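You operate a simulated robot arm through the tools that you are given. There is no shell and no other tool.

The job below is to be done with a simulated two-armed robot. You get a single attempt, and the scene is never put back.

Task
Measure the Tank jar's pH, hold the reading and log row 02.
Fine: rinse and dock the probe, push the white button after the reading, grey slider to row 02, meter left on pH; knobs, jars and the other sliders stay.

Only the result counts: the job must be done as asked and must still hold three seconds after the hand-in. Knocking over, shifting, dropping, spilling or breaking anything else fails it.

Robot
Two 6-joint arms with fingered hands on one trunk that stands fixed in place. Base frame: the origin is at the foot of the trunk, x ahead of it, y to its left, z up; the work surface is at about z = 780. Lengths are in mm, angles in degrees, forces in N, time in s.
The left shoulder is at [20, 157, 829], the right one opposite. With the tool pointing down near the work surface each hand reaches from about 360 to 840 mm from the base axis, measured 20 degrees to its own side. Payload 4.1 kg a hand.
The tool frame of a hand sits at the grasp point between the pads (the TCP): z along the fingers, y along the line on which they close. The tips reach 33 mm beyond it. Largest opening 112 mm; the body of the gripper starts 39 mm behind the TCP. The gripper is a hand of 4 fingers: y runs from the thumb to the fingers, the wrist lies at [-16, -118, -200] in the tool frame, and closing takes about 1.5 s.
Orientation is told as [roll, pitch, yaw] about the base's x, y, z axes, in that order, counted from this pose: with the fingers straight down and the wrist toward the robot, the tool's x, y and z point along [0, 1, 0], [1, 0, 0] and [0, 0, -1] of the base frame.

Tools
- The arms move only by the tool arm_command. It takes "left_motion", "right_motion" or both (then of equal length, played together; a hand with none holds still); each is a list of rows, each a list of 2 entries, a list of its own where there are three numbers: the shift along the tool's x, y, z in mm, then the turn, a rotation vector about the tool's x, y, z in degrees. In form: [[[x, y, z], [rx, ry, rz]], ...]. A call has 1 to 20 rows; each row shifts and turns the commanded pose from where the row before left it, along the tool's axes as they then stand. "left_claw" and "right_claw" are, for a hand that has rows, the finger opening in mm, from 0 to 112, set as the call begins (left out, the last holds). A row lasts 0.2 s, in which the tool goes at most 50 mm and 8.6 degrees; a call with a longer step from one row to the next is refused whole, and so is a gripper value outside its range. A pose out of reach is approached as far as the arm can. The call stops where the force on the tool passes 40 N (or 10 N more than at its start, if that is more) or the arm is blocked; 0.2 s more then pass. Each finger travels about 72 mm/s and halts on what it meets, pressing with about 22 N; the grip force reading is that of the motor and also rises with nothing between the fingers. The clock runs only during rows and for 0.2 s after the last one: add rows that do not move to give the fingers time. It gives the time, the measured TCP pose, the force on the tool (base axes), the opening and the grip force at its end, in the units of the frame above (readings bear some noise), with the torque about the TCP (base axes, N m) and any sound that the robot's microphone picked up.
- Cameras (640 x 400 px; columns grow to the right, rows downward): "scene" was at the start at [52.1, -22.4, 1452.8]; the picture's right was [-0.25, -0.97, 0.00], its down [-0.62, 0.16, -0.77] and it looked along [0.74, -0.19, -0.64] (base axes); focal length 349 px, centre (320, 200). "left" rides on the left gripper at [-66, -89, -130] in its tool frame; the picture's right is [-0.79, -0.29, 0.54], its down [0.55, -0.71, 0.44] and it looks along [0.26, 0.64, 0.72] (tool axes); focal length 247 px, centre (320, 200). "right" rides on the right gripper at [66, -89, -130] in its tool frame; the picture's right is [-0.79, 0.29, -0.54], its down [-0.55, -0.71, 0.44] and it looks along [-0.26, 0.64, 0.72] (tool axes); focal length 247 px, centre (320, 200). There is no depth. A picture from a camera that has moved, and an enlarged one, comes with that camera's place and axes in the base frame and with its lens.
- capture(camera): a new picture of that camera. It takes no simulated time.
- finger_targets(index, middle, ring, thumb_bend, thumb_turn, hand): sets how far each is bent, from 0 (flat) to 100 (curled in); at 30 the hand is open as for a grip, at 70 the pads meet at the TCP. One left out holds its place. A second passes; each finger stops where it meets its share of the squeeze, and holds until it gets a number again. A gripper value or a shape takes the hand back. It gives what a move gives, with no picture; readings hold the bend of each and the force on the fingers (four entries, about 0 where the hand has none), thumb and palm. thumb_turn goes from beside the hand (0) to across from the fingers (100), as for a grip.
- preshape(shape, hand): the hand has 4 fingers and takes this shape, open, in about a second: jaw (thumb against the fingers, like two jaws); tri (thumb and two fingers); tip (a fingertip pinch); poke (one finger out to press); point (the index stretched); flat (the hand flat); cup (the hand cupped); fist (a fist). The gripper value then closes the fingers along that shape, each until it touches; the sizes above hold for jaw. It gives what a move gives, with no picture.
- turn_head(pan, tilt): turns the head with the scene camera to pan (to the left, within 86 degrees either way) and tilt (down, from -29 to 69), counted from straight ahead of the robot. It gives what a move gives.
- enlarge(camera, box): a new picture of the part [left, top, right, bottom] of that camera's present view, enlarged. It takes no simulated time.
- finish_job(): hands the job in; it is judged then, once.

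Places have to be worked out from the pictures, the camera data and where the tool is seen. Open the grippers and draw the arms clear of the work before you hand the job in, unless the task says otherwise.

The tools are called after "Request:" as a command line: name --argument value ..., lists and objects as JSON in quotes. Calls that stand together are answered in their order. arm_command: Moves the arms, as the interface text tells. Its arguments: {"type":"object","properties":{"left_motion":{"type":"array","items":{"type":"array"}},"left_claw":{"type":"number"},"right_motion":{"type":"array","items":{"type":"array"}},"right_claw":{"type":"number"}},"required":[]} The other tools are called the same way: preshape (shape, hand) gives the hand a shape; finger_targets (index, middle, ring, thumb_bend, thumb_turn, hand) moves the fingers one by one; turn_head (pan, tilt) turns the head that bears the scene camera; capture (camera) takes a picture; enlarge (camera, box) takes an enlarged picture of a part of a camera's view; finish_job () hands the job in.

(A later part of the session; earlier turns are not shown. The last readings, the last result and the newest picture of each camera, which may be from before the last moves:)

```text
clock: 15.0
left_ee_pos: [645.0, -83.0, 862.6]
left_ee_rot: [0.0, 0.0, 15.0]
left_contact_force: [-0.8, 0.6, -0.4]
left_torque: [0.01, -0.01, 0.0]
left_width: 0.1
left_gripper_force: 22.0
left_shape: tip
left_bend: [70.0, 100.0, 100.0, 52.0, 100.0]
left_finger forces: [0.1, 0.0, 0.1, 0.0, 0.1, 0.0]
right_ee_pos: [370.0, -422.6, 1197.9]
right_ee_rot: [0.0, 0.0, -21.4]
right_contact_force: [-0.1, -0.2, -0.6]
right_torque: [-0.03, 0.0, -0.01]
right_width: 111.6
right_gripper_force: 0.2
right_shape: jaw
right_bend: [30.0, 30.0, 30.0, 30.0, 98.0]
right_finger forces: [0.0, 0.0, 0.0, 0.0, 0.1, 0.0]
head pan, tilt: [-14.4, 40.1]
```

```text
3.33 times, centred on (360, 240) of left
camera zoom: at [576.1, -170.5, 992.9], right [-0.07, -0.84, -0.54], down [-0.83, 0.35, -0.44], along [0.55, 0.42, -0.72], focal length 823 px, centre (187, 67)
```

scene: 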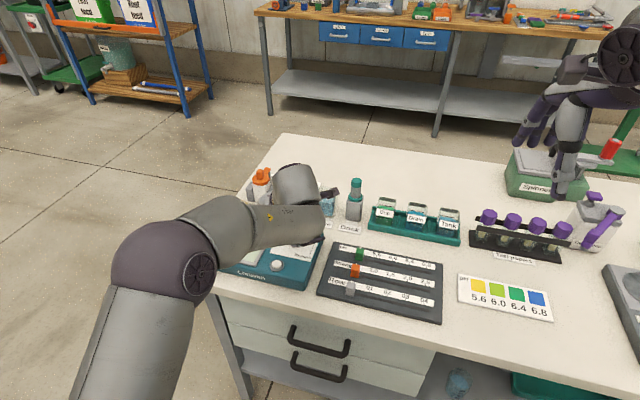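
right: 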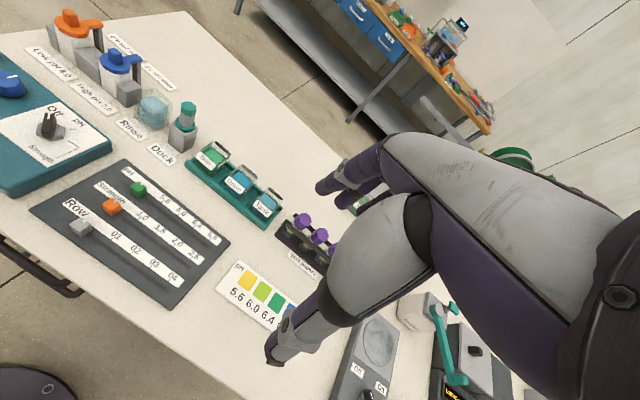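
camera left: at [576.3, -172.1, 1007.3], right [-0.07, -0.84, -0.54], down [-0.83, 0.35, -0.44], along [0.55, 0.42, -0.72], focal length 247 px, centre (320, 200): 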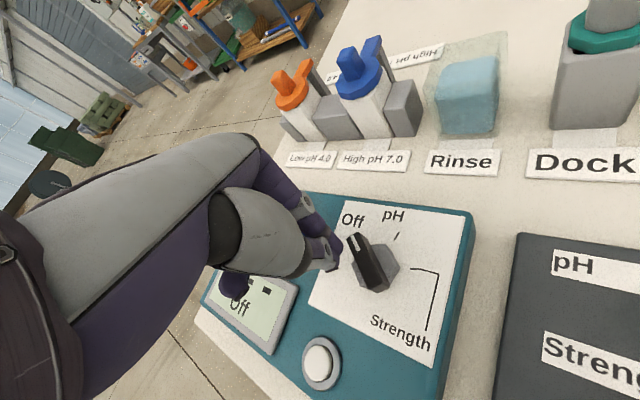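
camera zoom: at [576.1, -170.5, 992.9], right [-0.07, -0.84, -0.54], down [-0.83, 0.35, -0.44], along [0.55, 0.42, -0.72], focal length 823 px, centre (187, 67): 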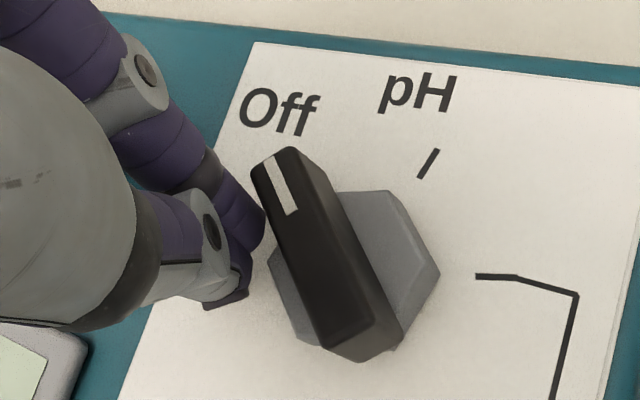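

The tip is now beside the fin with no contact. I move 4 mm right to touch and then start a circular push about the hub, 3 rows of 7.5°, and check.

Request:
arm_command --left_motion '[[[-4, 0, 0], [0, 0, 0]], [[-1.7, 2.0, 0], [0, 0, 7.5]], [[-1.7, 2.0, 0], [0, 0, 7.5]], [[-1.7, 2.0, 0], [0, 0, 7.5]], [[0, 0, 0], [0, 0, 0]]]'

Request:
capture --camera "left"

Request:
enlarge --camera "left" --box '[270, 180, 450, 300]'

```text
clock: 16.2
left_ee_pos: [653.9, -91.5, 864.4]
left_ee_rot: [0.0, -0.1, -7.6]
left_contact_force: [1.0, 2.9, -0.2]
left_torque: [0.06, -0.02, 0.01]
left_width: 0.0
left_gripper_force: 21.7
left_shape: tip
left_bend: [70.0, 100.0, 100.0, 52.0, 100.0]
left_finger forces: [0.1, 0.0, 0.0, 0.0, 0.0, 0.0]
right_ee_pos: [370.1, -421.9, 1198.2]
right_ee_rot: [0.0, 0.0, -21.3]
right_contact_force: [0.0, 0.0, 0.3]
right_torque: [-0.02, -0.02, -0.01]
right_width: 111.7
right_gripper_force: 0.1
right_shape: jaw
right_bend: [30.0, 30.0, 30.0, 30.0, 98.0]
right_finger forces: [0.1, 0.1, 0.1, 0.0, 0.0, 0.0]
head pan, tilt: [-14.4, 40.1]
```

```text
taken
camera left: at [556.6, -145.8, 994.4], right [-0.39, -0.75, -0.54], down [-0.63, 0.64, -0.44], along [0.67, 0.17, -0.72], focal length 247 px, centre (320, 200)
```

left: 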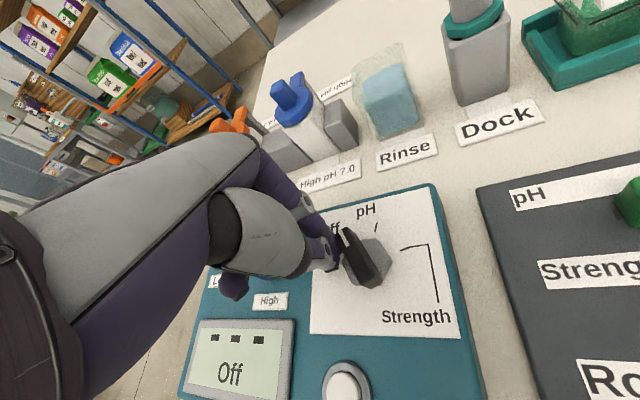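

```text
3.33 times, centred on (360, 240) of left
camera zoom: at [556.6, -145.8, 994.4], right [-0.39, -0.75, -0.54], down [-0.63, 0.64, -0.44], along [0.67, 0.17, -0.72], focal length 823 px, centre (187, 67)
```

zoom: 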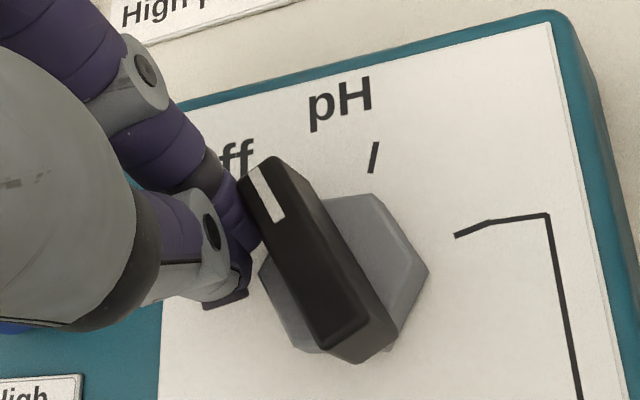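

The fin follows the finger with only about 3 N. I continue the arc by four more rows.

Request:
arm_command --left_motion '[[[-1.7, 2.0, 0], [0, 0, 7.5]], [[-1.7, 2.0, 0], [0, 0, 7.5]], [[-1.7, 2.0, 0], [0, 0, 7.5]], [[-1.7, 2.0, 0], [0, 0, 7.5]], [[0, 0, 0], [0, 0, 0]]]'

Request:
capture --camera "left"

Request:
enlarge --camera "left" --box '[270, 180, 450, 300]'

```text
clock: 17.4
left_ee_pos: [659.6, -100.8, 865.0]
left_ee_rot: [0.0, 0.0, -37.5]
left_contact_force: [2.5, 1.7, 0.8]
left_torque: [0.02, -0.05, 0.03]
left_width: 0.2
left_gripper_force: 21.2
left_shape: tip
left_bend: [70.0, 100.0, 100.0, 52.0, 100.0]
left_finger forces: [0.1, 0.0, 0.0, 0.0, 0.0, 0.0]
right_ee_pos: [370.4, -421.6, 1198.4]
right_ee_rot: [-0.1, 0.0, -21.4]
right_contact_force: [0.4, 0.8, -1.6]
right_torque: [0.01, -0.02, 0.0]
right_width: 111.6
right_gripper_force: 0.0
right_shape: jaw
right_bend: [30.0, 30.0, 30.0, 30.0, 98.0]
right_finger forces: [0.1, 0.1, 0.1, 0.0, 0.1, 0.0]
head pan, tilt: [-14.4, 40.1]
```

```text
taken
camera left: at [548.3, -98.9, 993.9], right [-0.71, -0.45, -0.54], down [-0.23, 0.87, -0.44], along [0.67, -0.19, -0.72], focal length 247 px, centre (320, 200)
```

left: 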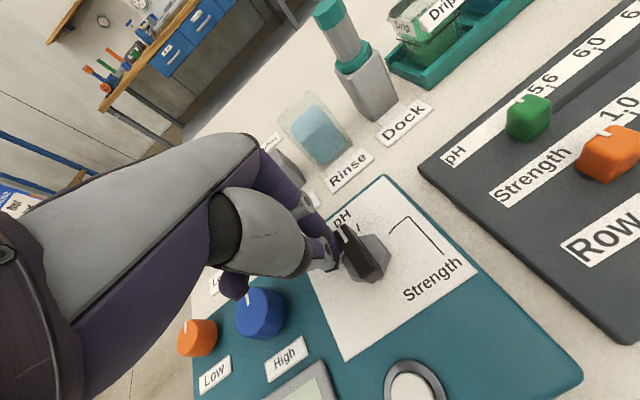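

```text
3.33 times, centred on (360, 240) of left
camera zoom: at [548.3, -98.9, 993.9], right [-0.71, -0.45, -0.54], down [-0.23, 0.87, -0.44], along [0.67, -0.19, -0.72], focal length 823 px, centre (187, 67)
```

zoom: 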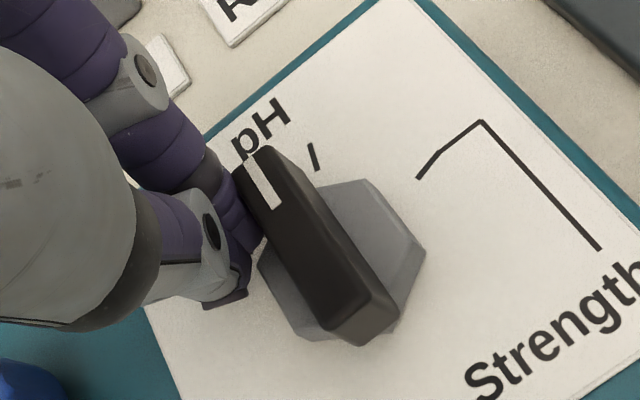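

By my estimate the fin is at about −28°, with the pH mark at −45°. I do two more rows of the arc.

Request:
arm_command --left_motion '[[[-1.7, 2.0, 0], [0, 0, 7.5]], [[-1.7, 2.0, 0], [0, 0, 7.5]], [[0, 0, 0], [0, 0, 0]]]'

Request:
capture --camera "left"

Request:
enlarge --camera "left" --box '[270, 180, 450, 300]'

Request:
enlarge --camera "scene" --box '[200, 200, 340, 300]'

```text
clock: 18.2
left_ee_pos: [659.6, -106.1, 864.5]
left_ee_rot: [0.0, 0.0, -52.5]
left_contact_force: [0.3, 0.4, 0.6]
left_torque: [0.03, -0.05, 0.06]
left_width: 0.0
left_gripper_force: 21.5
left_shape: tip
left_bend: [70.0, 100.0, 100.0, 52.0, 100.0]
left_finger forces: [0.1, 0.1, 0.0, 0.0, 0.0, 0.0]
right_ee_pos: [369.4, -422.5, 1198.2]
right_ee_rot: [0.1, 0.0, -21.3]
right_contact_force: [-0.7, -0.4, -0.1]
right_torque: [0.02, 0.02, -0.02]
right_width: 111.5
right_gripper_force: 0.0
right_shape: jaw
right_bend: [30.0, 30.0, 30.0, 30.0, 98.0]
right_finger forces: [0.1, 0.1, 0.1, 0.0, 0.0, 0.0]
head pan, tilt: [-14.4, 40.1]
```

```text
taken
camera left: at [553.6, -76.1, 994.4], right [-0.8, -0.26, -0.54], down [0.01, 0.9, -0.44], along [0.6, -0.35, -0.72], focal length 247 px, centre (320, 200)
```

left: 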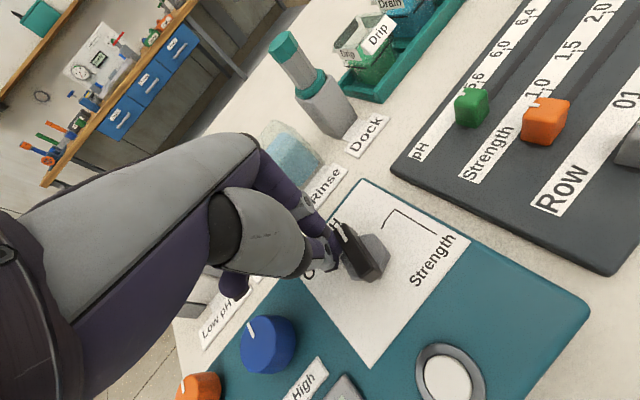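

```text
3.33 times, centred on (360, 240) of left
camera zoom: at [553.6, -76.1, 994.4], right [-0.8, -0.26, -0.54], down [0.01, 0.9, -0.44], along [0.6, -0.35, -0.72], focal length 823 px, centre (187, 67)
```

zoom: 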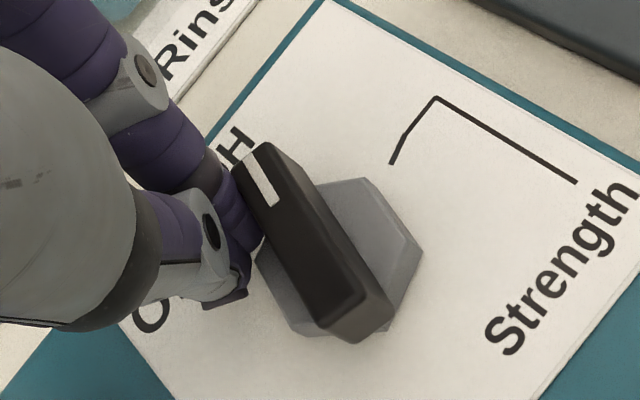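

```text
4.00 times, centred on (270, 250) of scene
camera zoom: at [52.1, -22.4, 1452.8], right [-0.25, -0.97, 0.0], down [-0.62, 0.16, -0.77], along [0.74, -0.19, -0.64], focal length 1398 px, centre (520, 0)
```

zoom: 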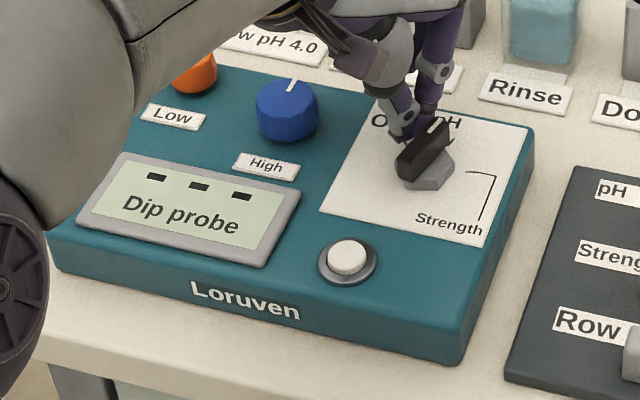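

The display now reads "Dip probe" and the contact force fell to zero, so the dial has clicked to pH. I back off to the left and raise the hand, then check.

Request:
arm_command --left_motion '[[[8, 0, 0], [0, 0, 0]], [[4, 0, -20], [0, 0, 0]], [[0, 0, -40], [0, 0, 0]], [[0, 0, -40], [0, 0, 0]], [[0, 0, 0], [0, 0, 0]]]'

Request:
enlarge --camera "left" --box '[270, 180, 470, 340]'

Request:
enlarge --camera "scene" --box '[200, 200, 340, 300]'

```text
clock: 19.4
left_ee_pos: [668.4, -100.2, 964.5]
left_ee_rot: [0.0, 0.0, -52.5]
left_contact_force: [-0.3, 0.0, 0.4]
left_torque: [0.0, -0.02, 0.0]
left_width: 0.0
left_gripper_force: 21.9
left_shape: tip
left_bend: [70.0, 100.0, 100.0, 52.0, 100.0]
left_finger forces: [0.1, 0.1, 0.0, 0.0, 0.0, 0.0]
right_ee_pos: [370.0, -421.4, 1199.0]
right_ee_rot: [0.0, 0.0, -21.3]
right_contact_force: [0.0, 0.0, 1.0]
right_torque: [0.0, -0.03, 0.0]
right_width: 111.6
right_gripper_force: 0.1
right_shape: jaw
right_bend: [30.0, 30.0, 30.0, 30.0, 98.0]
right_finger forces: [0.0, 0.0, 0.0, 0.0, 0.0, 0.1]
head pan, tilt: [-14.4, 40.1]
```

```text
2.50 times, centred on (370, 260) of left
camera zoom: at [560.4, -69.8, 1094.4], right [-0.8, -0.26, -0.54], down [0.01, 0.9, -0.44], along [0.6, -0.35, -0.72], focal length 617 px, centre (195, 50)
```

zoom: 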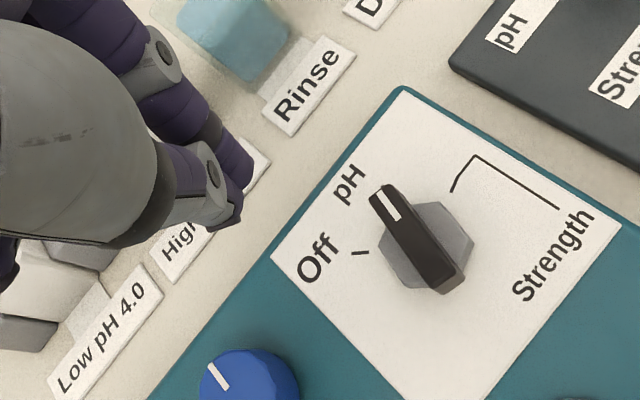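

```text
4.00 times, centred on (270, 250) of scene
camera zoom: at [52.1, -22.4, 1452.8], right [-0.25, -0.97, 0.0], down [-0.62, 0.16, -0.77], along [0.74, -0.19, -0.64], focal length 1398 px, centre (520, 0)
```

zoom: 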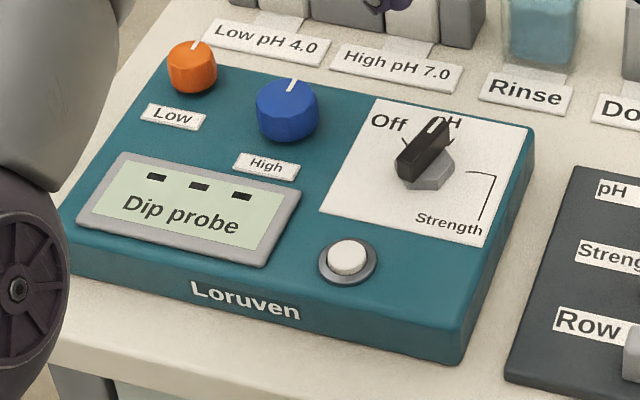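

The dial now points at pH and the meter asks to dip the probe. I draw the left hand back out of the right arm's way.

Request:
arm_command --left_motion '[[[-6, -38.2, -6], [0, 0, 0]], [[-6, -38.2, -6], [0, 0, 0]], [[-6, -38.2, -6], [0, 0, 0]], [[-6, -38.2, -6], [0, 0, 0]], [[-6, -38.2, -6], [0, 0, 0]], [[-6, -38.2, -6], [0, 0, 0]], [[0, 0, 0], [0, 0, -7.8]], [[0, 0, 0], [0, 0, -7.8]], [[0, 0, 0], [0, 0, -7.8]], [[0, 0, 0], [0, 0, -7.8]]]'

Request:
arm_command --right_motion '[[[0, 0, 0], [0, 0, 4.35]], [[0, 0, 0], [0, 0, 4.35]], [[32.2, 21.2, 20.9], [0, 0, 0]], [[32.2, 21.2, 20.9], [0, 0, 0]], [[32.2, 21.2, 20.9], [0, 0, 0]], [[32.2, 21.2, 20.9], [0, 0, 0]], [[32.2, 21.2, 20.9], [0, 0, 0]], [[32.2, 21.2, 20.9], [0, 0, 0]], [[32.2, 21.2, 20.9], [0, 0, 0]], [[32.2, 21.2, 20.9], [0, 0, 0]], [[32.2, 21.2, 20.9], [0, 0, 0]], [[0, 0, 0], [0, 0, 0]]]'

Request:
capture --camera "right"

Request:
capture --camera "scene"

```text
clock: 21.6
left_ee_pos: [500.6, 61.8, 1000.5]
left_ee_rot: [-0.1, 0.0, -21.3]
left_contact_force: [0.3, 0.5, 0.1]
left_torque: [0.0, 0.01, 0.01]
left_width: 0.0
left_gripper_force: 22.3
left_shape: tip
left_bend: [70.0, 100.0, 100.0, 52.0, 100.0]
left_finger forces: [0.0, 0.0, 0.0, 0.1, 0.0, 0.1]
right_ee_pos: [370.3, -422.6, 1197.9]
right_ee_rot: [0.0, -0.1, -21.2]
right_contact_force: [0.0, 0.8, -0.6]
right_torque: [-0.01, 0.0, 0.06]
right_width: 111.5
right_gripper_force: 0.0
right_shape: jaw
right_bend: [30.0, 30.0, 30.0, 30.0, 98.0]
right_finger forces: [0.0, 0.1, 0.0, 0.1, 0.0, 0.0]
head pan, tilt: [-14.4, 40.1]
```

```text
clock: 24.2
left_ee_pos: [500.1, 62.6, 1000.9]
left_ee_rot: [0.0, -0.1, -21.2]
left_contact_force: [0.9, 0.6, 0.0]
left_torque: [0.01, 0.02, 0.02]
left_width: 0.1
left_gripper_force: 21.9
left_shape: tip
left_bend: [70.0, 100.0, 100.0, 52.0, 100.0]
left_finger forces: [0.1, 0.0, 0.0, 0.0, 0.0, 0.0]
right_ee_pos: [678.6, -262.9, 1012.5]
right_ee_rot: [0.0, 0.1, -30.0]
right_contact_force: [0.3, 0.6, 0.0]
right_torque: [0.01, -0.02, -0.01]
right_width: 111.4
right_gripper_force: 0.0
right_shape: jaw
right_bend: [30.0, 30.0, 30.0, 30.0, 98.0]
right_finger forces: [0.0, 0.0, 0.0, 0.0, 0.1, 0.0]
head pan, tilt: [-14.4, 40.1]
```

```text
taken
camera right: at [635.0, -162.4, 1141.3], right [-0.15, -0.83, 0.54], down [-0.89, -0.12, -0.44], along [0.43, -0.54, -0.72], focal length 247 px, centre (320, 200)
```

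right: 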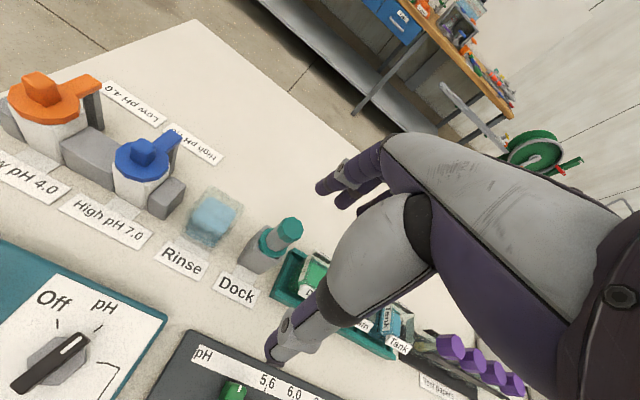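

```text
taken
```

scene: 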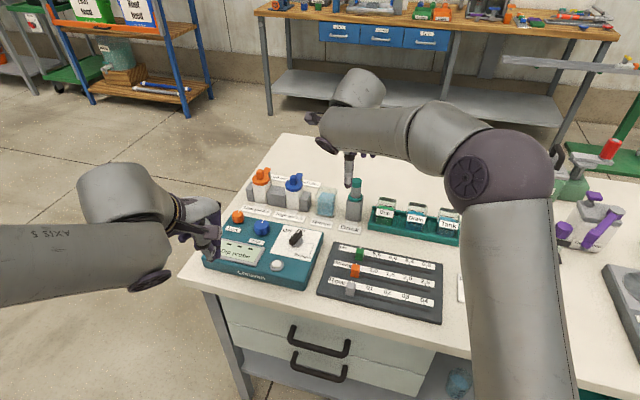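

The right hand hovers near the dock. I enlarge its view of the rinse jar, probe and sample jars.

Request:
enlarge --camera "right" --box '[150, 160, 330, 310]'

Request:
enlarge --camera "scene" --box '[305, 170, 385, 240]'

Request:
enlarge --camera "scene" --box '[365, 185, 475, 255]'

```text
2.67 times, centred on (240, 235) of right
camera zoom: at [635.0, -162.4, 1141.3], right [-0.15, -0.83, 0.54], down [-0.89, -0.12, -0.44], along [0.43, -0.54, -0.72], focal length 659 px, centre (533, 107)
```

zoom: 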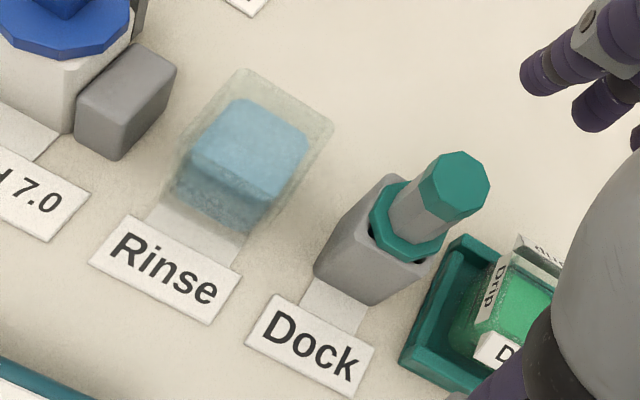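

```text
5.71 times, centred on (345, 205) of scene
camera zoom: at [51.9, -22.4, 1452.8], right [-0.25, -0.97, 0.0], down [-0.62, 0.16, -0.77], along [0.74, -0.19, -0.64], focal length 1997 px, centre (177, 171)
```

zoom: 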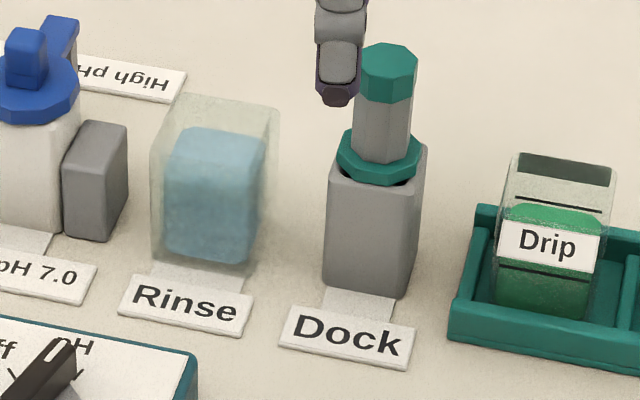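

```text
5.71 times, centred on (420, 220) of scene
camera zoom: at [51.9, -22.4, 1452.8], right [-0.25, -0.97, 0.0], down [-0.62, 0.16, -0.77], along [0.74, -0.19, -0.64], focal length 1997 px, centre (-251, 86)
```

zoom: 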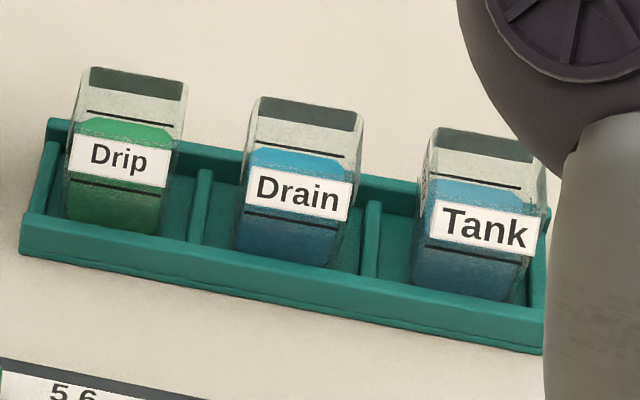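

To judge the Tank jar's shape and rim height I move the right hand so its camera looks straight at the jars.

Request:
arm_command --right_motion '[[[-44.5, -11.9, 10], [0, 0, 0]], [[-44.5, -11.9, 10], [0, 0, 0]], [[-44.5, -11.9, 10], [0, 0, 0]], [[-44.5, -11.9, 10], [0, 0, 0]], [[-44.5, -11.9, 10], [0, 0, 0]], [[0, 0, 0], [0, 0, 0]]]'

Request:
capture --camera "right"

Request:
capture --camera "scene"

```text
clock: 25.6
left_ee_pos: [501.1, 62.4, 1000.6]
left_ee_rot: [0.0, 0.1, -21.3]
left_contact_force: [0.2, -0.7, -0.2]
left_torque: [-0.02, 0.0, 0.0]
left_width: 0.0
left_gripper_force: 21.8
left_shape: tip
left_bend: [70.0, 100.0, 100.0, 52.0, 100.0]
left_finger forces: [0.0, 0.1, 0.0, 0.0, 0.1, 0.0]
right_ee_pos: [516.1, -432.4, 962.2]
right_ee_rot: [0.0, 0.0, -29.9]
right_contact_force: [0.8, 0.0, -0.2]
right_torque: [-0.01, 0.03, 0.01]
right_width: 111.7
right_gripper_force: 0.1
right_shape: jaw
right_bend: [30.0, 30.0, 30.0, 30.0, 98.0]
right_finger forces: [0.0, 0.0, 0.1, 0.0, 0.0, 0.0]
head pan, tilt: [-14.4, 40.1]
```

```text
taken
camera right: at [471.7, -331.4, 1091.0], right [-0.15, -0.83, 0.54], down [-0.89, -0.12, -0.44], along [0.43, -0.54, -0.72], focal length 247 px, centre (320, 200)
```

right: 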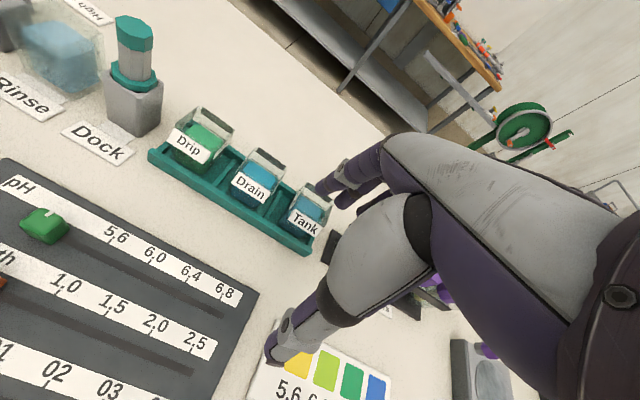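

```text
taken
```

scene: 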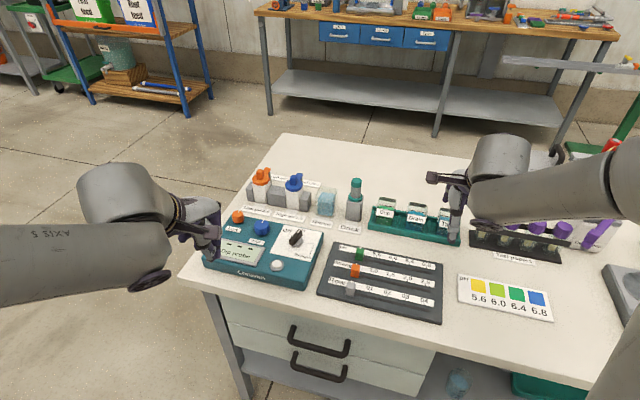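

Request:
enlarge --camera "right" --box '[150, 95, 340, 255]'

Request:
enlarge --camera "right" --box '[0, 0, 180, 150]'

```text
2.50 times, centred on (245, 175) of right
camera zoom: at [471.7, -331.4, 1091.0], right [-0.15, -0.83, 0.54], down [-0.89, -0.12, -0.44], along [0.43, -0.54, -0.72], focal length 617 px, centre (508, 262)
```

zoom: 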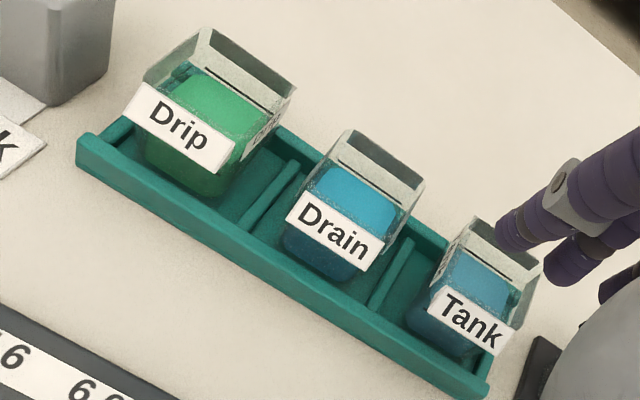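

```text
2.67 times, centred on (90, 75) of right
camera zoom: at [471.7, -331.4, 1091.0], right [-0.15, -0.83, 0.54], down [-0.89, -0.12, -0.44], along [0.43, -0.54, -0.72], focal length 659 px, centre (933, 533)
```

zoom: 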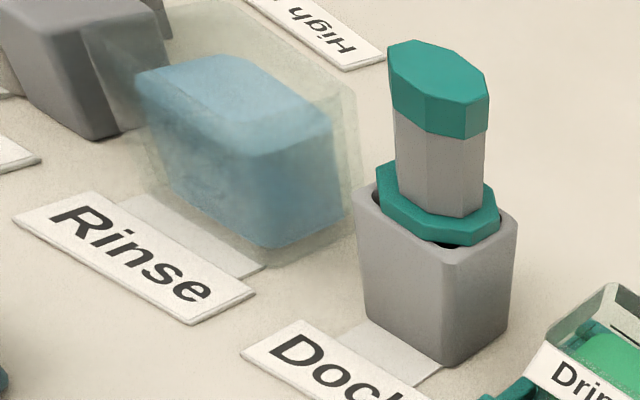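

From triangulation: Tank jar centre ≈ (604,-504), rim z≈853, 47 mm square; Rinse jar centre ≈ (774,-226), rim z≈845; probe axis ≈ (729.5,-295), handle from z≈861 to 914. I move the open right hand to above the probe.

Request:
arm_command --right_motion '[[[37.7, 19.35, -8], [0, 0, 0]], [[37.7, 19.35, -8], [0, 0, 0]], [[37.7, 19.35, -8], [0, 0, 0]], [[37.7, 19.35, -8], [0, 0, 0]], [[37.7, 19.35, -8], [0, 0, 0]], [[37.7, 19.35, -8], [0, 0, 0]], [[0, 0, 0], [0, 0, 0]]]' --right_claw 112

Request:
capture --camera "right"

Request:
capture --camera "scene"

Request:
enlarge --camera "scene" --box '[305, 140, 405, 240]'

```text
clock: 27.2
left_ee_pos: [499.7, 62.3, 1002.1]
left_ee_rot: [0.0, 0.0, -21.4]
left_contact_force: [-0.5, 0.3, 0.8]
left_torque: [-0.02, -0.02, -0.01]
left_width: 0.0
left_gripper_force: 22.3
left_shape: tip
left_bend: [70.0, 100.0, 100.0, 52.0, 100.0]
left_finger forces: [0.1, 0.1, 0.0, 0.0, 0.0, 0.0]
right_ee_pos: [730.0, -288.4, 1006.7]
right_ee_rot: [0.1, 0.0, -29.9]
right_contact_force: [0.3, -0.3, 0.4]
right_torque: [-0.01, 0.01, 0.01]
right_width: 111.6
right_gripper_force: 0.1
right_shape: jaw
right_bend: [30.0, 30.0, 30.0, 30.0, 98.0]
right_finger forces: [0.1, 0.1, 0.0, 0.1, 0.0, 0.1]
head pan, tilt: [-14.4, 40.1]
```

```text
taken
camera right: at [686.8, -188.3, 1136.7], right [-0.15, -0.83, 0.54], down [-0.89, -0.12, -0.43], along [0.43, -0.54, -0.72], focal length 247 px, centre (320, 200)
```

right: 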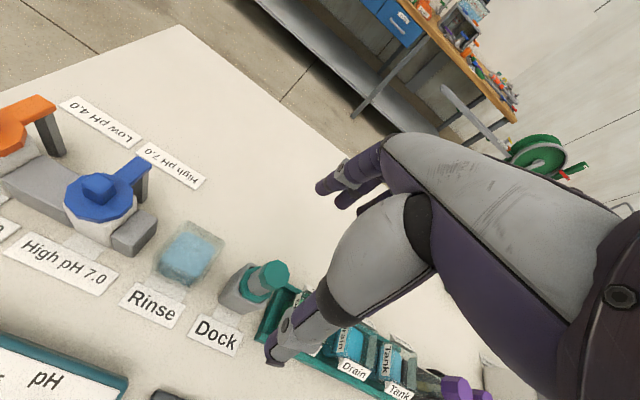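

```text
taken
```

scene: 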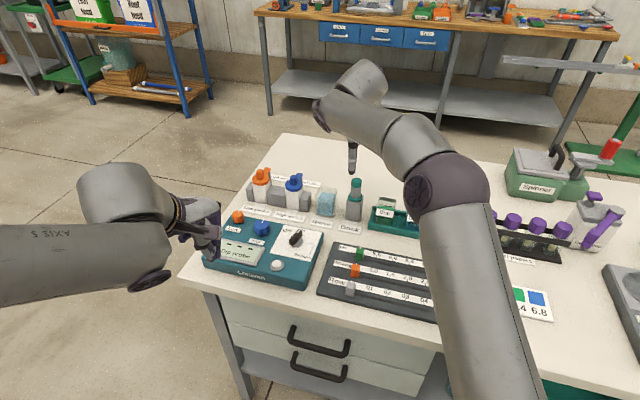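

```text
4.00 times, centred on (355, 190) of scene
camera zoom: at [52.0, -22.4, 1452.8], right [-0.25, -0.97, 0.0], down [-0.62, 0.16, -0.77], along [0.74, -0.19, -0.64], focal length 1398 px, centre (180, 240)
```

zoom: 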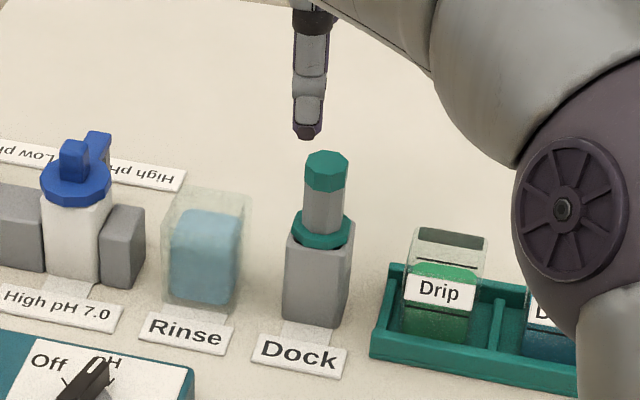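

The hand is about 6 mm to the left of the probe axis by the readings. I correct that and lower partway, then check again.

Request:
arm_command --right_motion '[[[-5.8, 2.8, 15], [0, 0, 0]], [[0, 0, 15], [0, 0, 0]], [[0, 0, 15], [0, 0, 0]], [[0, 0, 0], [0, 0, 0]], [[0, 0, 0], [0, 0, 0]]]'

Request:
capture --camera "right"

Request:
enlarge --camera "scene" --box '[305, 140, 405, 240]'

Request:
capture --camera "left"

```text
clock: 28.4
left_ee_pos: [500.8, 61.7, 1000.8]
left_ee_rot: [0.1, -0.1, -21.3]
left_contact_force: [0.2, 0.4, 0.0]
left_torque: [0.01, -0.02, 0.01]
left_width: 0.0
left_gripper_force: 22.1
left_shape: tip
left_bend: [70.0, 100.0, 100.0, 52.0, 100.0]
left_finger forces: [0.0, 0.0, 0.1, 0.1, 0.0, 0.1]
right_ee_pos: [730.5, -298.4, 962.7]
right_ee_rot: [0.0, 0.1, -30.1]
right_contact_force: [0.0, -0.1, 0.2]
right_torque: [-0.01, 0.0, -0.01]
right_width: 111.5
right_gripper_force: 0.0
right_shape: jaw
right_bend: [30.0, 30.0, 30.0, 30.0, 98.0]
right_finger forces: [0.0, 0.0, 0.0, 0.0, 0.1, 0.0]
head pan, tilt: [-14.4, 40.1]
```

```text
taken
camera right: at [686.8, -196.4, 1091.9], right [-0.15, -0.83, 0.54], down [-0.89, -0.12, -0.44], along [0.43, -0.54, -0.72], focal length 247 px, centre (320, 200)
```

right: 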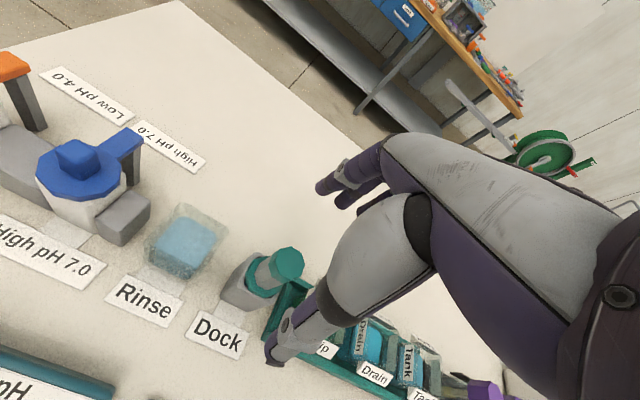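

```text
4.00 times, centred on (355, 190) of scene
camera zoom: at [52.1, -22.4, 1452.8], right [-0.25, -0.97, 0.0], down [-0.62, 0.16, -0.77], along [0.74, -0.19, -0.64], focal length 1398 px, centre (180, 240)
```

zoom: 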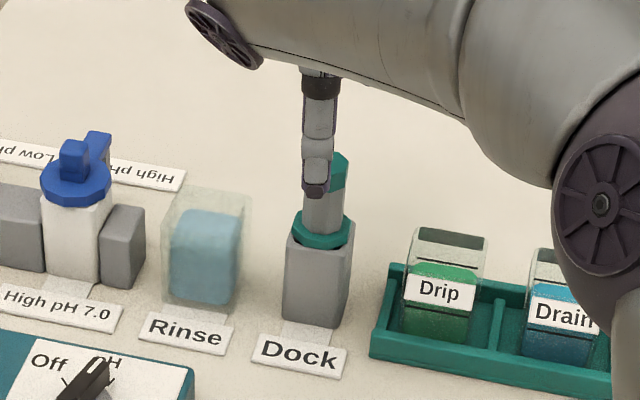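

```text
taken
camera left: at [393.4, 32.3, 1130.9], right [-0.55, -0.63, -0.54], down [-0.46, 0.77, -0.44], along [0.69, 0.01, -0.72], focal length 247 px, centre (320, 200)
```

left: 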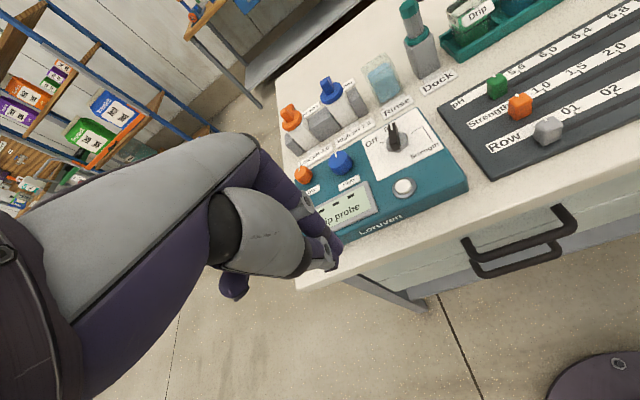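

By combined sightings the probe axis is about 4 mm left and 3 mm nearer than the TCP. I correct this and descend to grasp height (TCP z ≈ 899).

Request:
arm_command --right_motion '[[[4, -2.9, 10], [0, 0, 0]], [[0, 0, 14], [0, 0, 0]], [[0, 0, 14], [0, 0, 0]], [[0, 0, 14], [0, 0, 0]], [[0, 0, 11], [0, 0, 0]], [[0, 0, 0], [0, 0, 0]]]'

Request:
capture --camera "right"

Request:
enlarge --camera "scene" --box '[305, 140, 405, 240]'

```text
clock: 29.8
left_ee_pos: [501.2, 61.7, 1000.1]
left_ee_rot: [0.1, 0.1, -21.4]
left_contact_force: [0.7, 0.8, -1.2]
left_torque: [0.02, -0.04, 0.02]
left_width: 0.1
left_gripper_force: 21.5
left_shape: tip
left_bend: [70.0, 100.0, 100.0, 52.0, 100.0]
left_finger forces: [0.1, 0.0, 0.0, 0.1, 0.1, 0.0]
right_ee_pos: [729.5, -292.4, 900.8]
right_ee_rot: [0.0, 0.1, -30.0]
right_contact_force: [1.2, 0.5, -0.5]
right_torque: [-0.02, 0.0, 0.01]
right_width: 111.7
right_gripper_force: 0.1
right_shape: jaw
right_bend: [30.0, 30.0, 30.0, 30.0, 98.0]
right_finger forces: [0.1, 0.0, 0.1, 0.0, 0.1, 0.0]
head pan, tilt: [-14.4, 40.1]
```

```text
taken
camera right: at [685.7, -192.8, 1030.3], right [-0.15, -0.83, 0.54], down [-0.89, -0.12, -0.44], along [0.43, -0.54, -0.72], focal length 247 px, centre (320, 200)
```

right: 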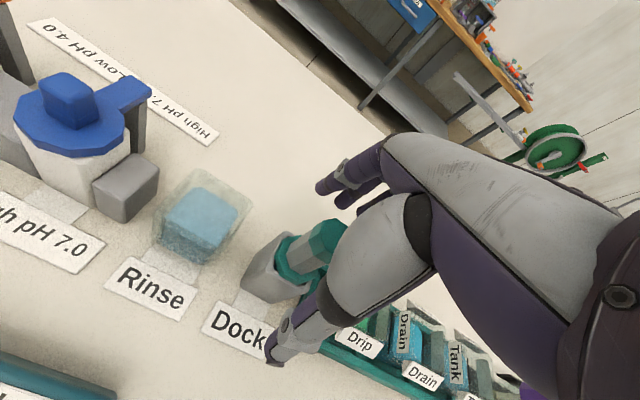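

```text
4.00 times, centred on (355, 190) of scene
camera zoom: at [52.1, -22.4, 1452.8], right [-0.25, -0.97, 0.0], down [-0.62, 0.16, -0.77], along [0.74, -0.19, -0.64], focal length 1398 px, centre (180, 240)
```

zoom: 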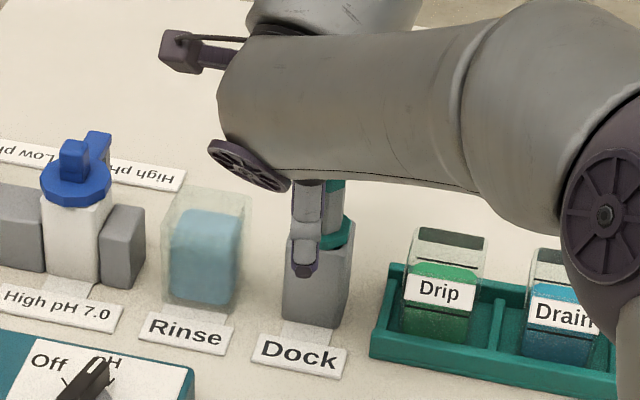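

The hand straddles the handle. I close the fingers on it, with idle rows to give them time.

Request:
arm_command --right_motion '[[[0, 0, 0], [0, 0, 0]], [[0, 0, 0], [0, 0, 0]], [[0, 0, 0], [0, 0, 0]], [[0, 0, 0], [0, 0, 0]], [[0, 0, 0], [0, 0, 0]], [[0, 0, 0], [0, 0, 0]], [[0, 0, 0], [0, 0, 0]], [[0, 0, 0], [0, 0, 0]], [[0, 0, 0], [0, 0, 0]]]' --right_claw 5

Request:
capture --camera "right"

Request:
enlarge --camera "scene" --box '[305, 140, 405, 240]'

```text
clock: 31.8
left_ee_pos: [500.8, 61.9, 1000.4]
left_ee_rot: [0.0, 0.0, -21.2]
left_contact_force: [0.9, -0.2, -0.3]
left_torque: [0.02, 0.01, 0.01]
left_width: 0.0
left_gripper_force: 21.7
left_shape: tip
left_bend: [70.0, 100.0, 100.0, 52.0, 100.0]
left_finger forces: [0.0, 0.0, 0.0, 0.0, 0.1, 0.1]
right_ee_pos: [728.7, -293.0, 901.1]
right_ee_rot: [0.1, 0.1, -30.0]
right_contact_force: [-0.6, 0.6, -0.2]
right_torque: [0.02, 0.01, 0.01]
right_width: 18.7
right_gripper_force: 22.0
right_shape: jaw
right_bend: [74.0, 61.0, 66.0, 74.0, 100.0]
right_finger forces: [12.6, 6.3, 0.0, 0.1, 18.9, 0.0]
head pan, tilt: [-14.4, 40.1]
```

```text
taken
camera right: at [685.6, -192.7, 1030.5], right [-0.15, -0.83, 0.54], down [-0.89, -0.12, -0.44], along [0.43, -0.54, -0.72], focal length 247 px, centre (320, 200)
```

right: 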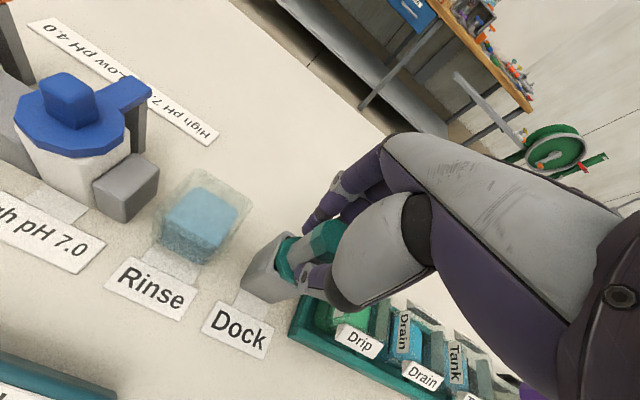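

```text
4.00 times, centred on (355, 190) of scene
camera zoom: at [52.1, -22.4, 1452.8], right [-0.25, -0.97, 0.0], down [-0.62, 0.16, -0.77], along [0.74, -0.19, -0.64], focal length 1398 px, centre (180, 240)
```

zoom: 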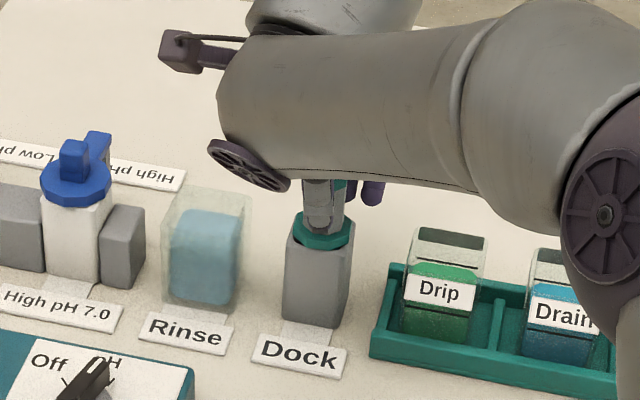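

Index, middle and thumb hold the handle at about 19 N. I lift slowly by 30 mm first and check the force.

Request:
arm_command --right_motion '[[[0, 0, -8], [0, 0, 0]], [[0, 0, -10], [0, 0, 0]], [[0, 0, -12], [0, 0, 0]], [[0, 0, 0], [0, 0, 0]]]'

Request:
enlarge --camera "scene" --box '[305, 140, 405, 240]'

Request:
capture --camera "right"

```text
clock: 32.8
left_ee_pos: [500.3, 62.2, 1000.4]
left_ee_rot: [-0.1, -0.1, -21.3]
left_contact_force: [0.2, 1.9, 0.2]
left_torque: [-0.01, 0.03, 0.0]
left_width: 0.1
left_gripper_force: 22.1
left_shape: tip
left_bend: [70.0, 100.0, 100.0, 52.0, 100.0]
left_finger forces: [0.0, 0.0, 0.0, 0.0, 0.1, 0.0]
right_ee_pos: [729.6, -292.0, 930.7]
right_ee_rot: [0.0, 0.0, -30.0]
right_contact_force: [-0.1, 0.3, -0.6]
right_torque: [-0.01, 0.04, 0.01]
right_width: 18.8
right_gripper_force: 22.2
right_shape: jaw
right_bend: [74.0, 61.0, 66.0, 74.0, 100.0]
right_finger forces: [12.7, 6.4, 0.0, 0.1, 18.9, 0.1]
head pan, tilt: [-14.4, 40.1]
```

```text
4.00 times, centred on (355, 190) of scene
camera zoom: at [52.2, -22.4, 1452.8], right [-0.25, -0.97, 0.0], down [-0.62, 0.16, -0.76], along [0.74, -0.19, -0.64], focal length 1398 px, centre (180, 240)
```

zoom: 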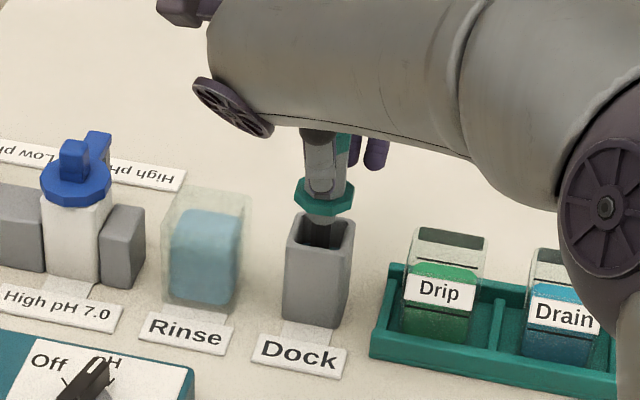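

```text
taken
camera right: at [685.4, -191.9, 1060.1], right [-0.15, -0.83, 0.54], down [-0.89, -0.12, -0.44], along [0.43, -0.54, -0.72], focal length 247 px, centre (320, 200)
```

right: 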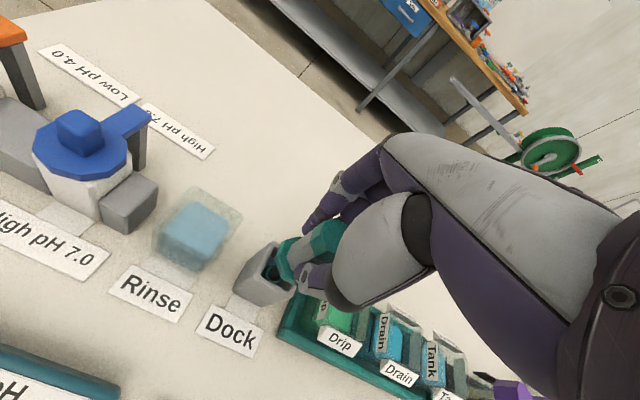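

The probe comes up freely. I lift until its tip shows so I can judge its length.

Request:
arm_command --right_motion '[[[0, 0, -20], [0, 0, 0]], [[0, 0, -25], [0, 0, 0]], [[0, 0, -25], [0, 0, 0]], [[0, 0, -20], [0, 0, 0]], [[0, 0, 0], [0, 0, 0]]]'

Request:
enlarge --camera "scene" --box '[295, 110, 405, 240]'

Request:
capture --camera "right"

Request:
capture --camera "left"

```text
clock: 34.0
left_ee_pos: [499.3, 61.8, 1001.2]
left_ee_rot: [0.0, 0.0, -21.3]
left_contact_force: [-0.4, 0.5, -0.4]
left_torque: [0.02, -0.06, 0.05]
left_width: 0.0
left_gripper_force: 21.6
left_shape: tip
left_bend: [70.0, 100.0, 100.0, 52.0, 100.0]
left_finger forces: [0.1, 0.0, 0.1, 0.0, 0.1, 0.0]
right_ee_pos: [733.6, -293.9, 1019.7]
right_ee_rot: [0.0, 0.1, -29.9]
right_contact_force: [0.9, 0.7, -0.9]
right_torque: [0.0, 0.01, -0.01]
right_width: 18.4
right_gripper_force: 22.3
right_shape: jaw
right_bend: [74.0, 61.0, 66.0, 74.0, 100.0]
right_finger forces: [12.7, 6.5, 0.0, 0.0, 18.9, 0.1]
head pan, tilt: [-14.4, 40.1]
```

```text
3.08 times, centred on (350, 175) of scene
camera zoom: at [52.2, -22.4, 1452.8], right [-0.25, -0.97, 0.0], down [-0.62, 0.16, -0.76], along [0.74, -0.19, -0.64], focal length 1075 px, centre (228, 277)
```

zoom: 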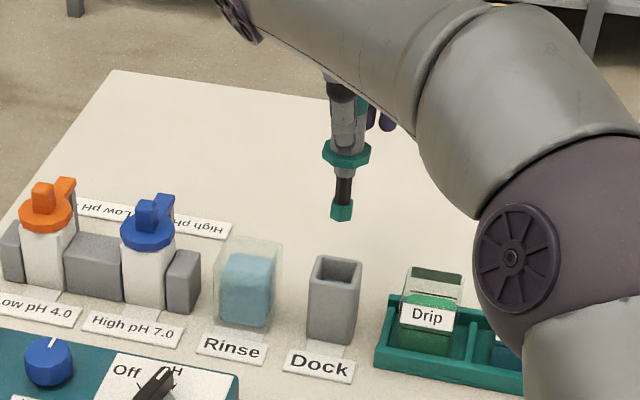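

```text
taken
camera right: at [688.4, -193.2, 1149.1], right [-0.15, -0.83, 0.54], down [-0.89, -0.12, -0.43], along [0.43, -0.54, -0.72], focal length 247 px, centre (320, 200)
```

right: 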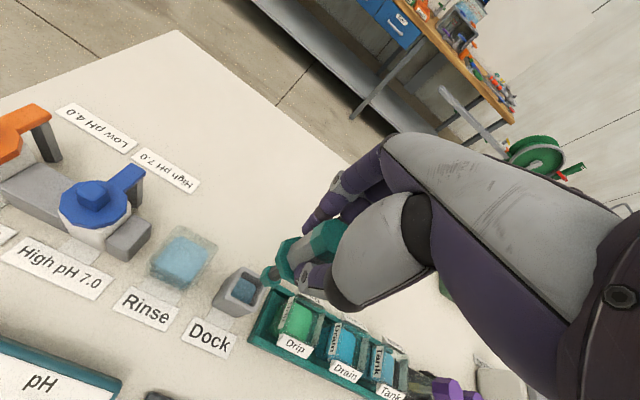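

```text
taken
camera left: at [393.5, 32.2, 1130.8], right [-0.55, -0.63, -0.54], down [-0.46, 0.77, -0.44], along [0.69, 0.01, -0.72], focal length 247 px, centre (320, 200)
```

left: 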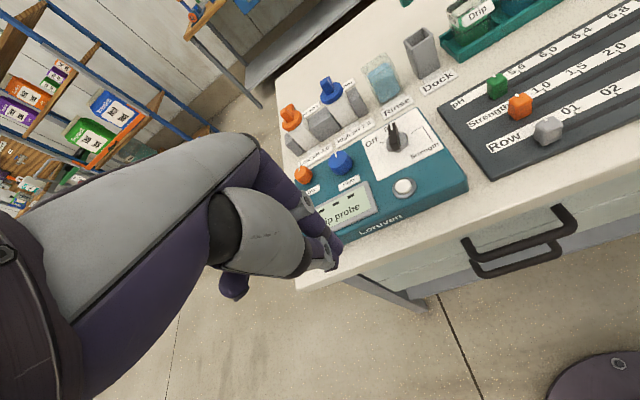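

The probe's tip is about 115 mm below the TCP, with 65 mm of stem under the collar. I carry it over to above the Rinse jar for a first rinse and check the alignment.

Request:
arm_command --right_motion '[[[20, 0.3, 0], [0, 0, 0]], [[27, 0.3, 0], [0, 0, 0]], [[22, 0.4, 0], [0, 0, 0]], [[10, 0, 0], [0, 0, 0]], [[0, 0, 0], [0, 0, 0]], [[0, 0, 0], [0, 0, 0]]]'

Request:
enlarge --camera "scene" --box '[275, 110, 385, 240]'

Request:
capture --camera "right"

Request:
enlarge --camera "right" --box '[170, 190, 350, 310]'

```text
clock: 35.4
left_ee_pos: [499.8, 62.2, 1001.2]
left_ee_rot: [0.0, 0.1, -21.4]
left_contact_force: [0.0, -0.4, 0.6]
left_torque: [0.01, 0.02, -0.02]
left_width: 0.0
left_gripper_force: 21.8
left_shape: tip
left_bend: [70.0, 100.0, 100.0, 52.0, 100.0]
left_finger forces: [0.1, 0.1, 0.0, 0.0, 0.1, 0.1]
right_ee_pos: [755.1, -232.3, 1015.1]
right_ee_rot: [0.0, 0.1, -29.9]
right_contact_force: [-0.2, 0.8, -1.4]
right_torque: [0.01, 0.02, 0.0]
right_width: 18.5
right_gripper_force: 22.0
right_shape: jaw
right_bend: [74.0, 61.0, 66.0, 74.0, 100.0]
right_finger forces: [12.7, 6.8, 0.0, 0.0, 18.7, 0.0]
right hand out of reach, approached as far as the arm can: row 2, 3
head pan, tilt: [-14.4, 40.1]
```

```text
3.08 times, centred on (330, 175) of scene
camera zoom: at [52.1, -22.4, 1452.8], right [-0.25, -0.97, 0.0], down [-0.62, 0.16, -0.77], along [0.74, -0.19, -0.64], focal length 1075 px, centre (289, 277)
```

zoom: 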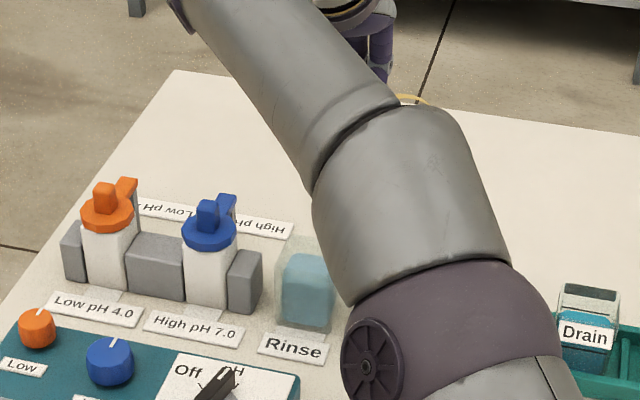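

```text
taken
camera right: at [710.7, -131.9, 1144.2], right [-0.15, -0.83, 0.54], down [-0.89, -0.12, -0.44], along [0.43, -0.54, -0.72], focal length 247 px, centre (320, 200)
```

right: 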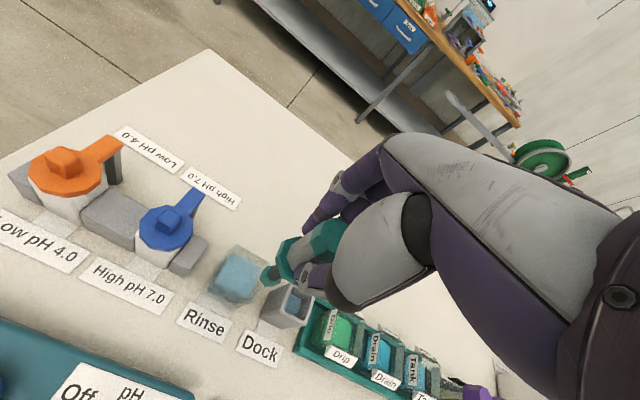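

```text
3.33 times, centred on (260, 250) of right
camera zoom: at [710.7, -131.9, 1144.2], right [-0.15, -0.83, 0.54], down [-0.89, -0.12, -0.44], along [0.43, -0.54, -0.72], focal length 823 px, centre (520, 33)
```

zoom: 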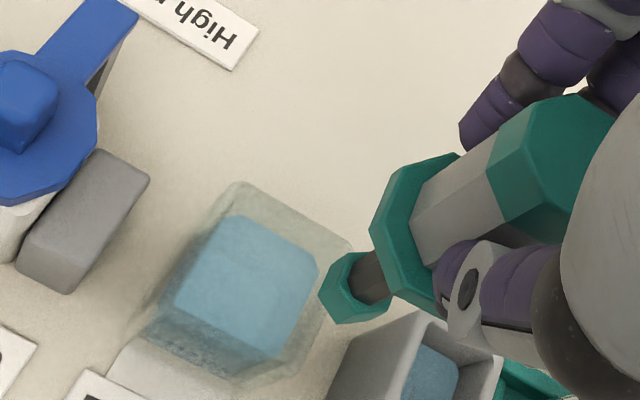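

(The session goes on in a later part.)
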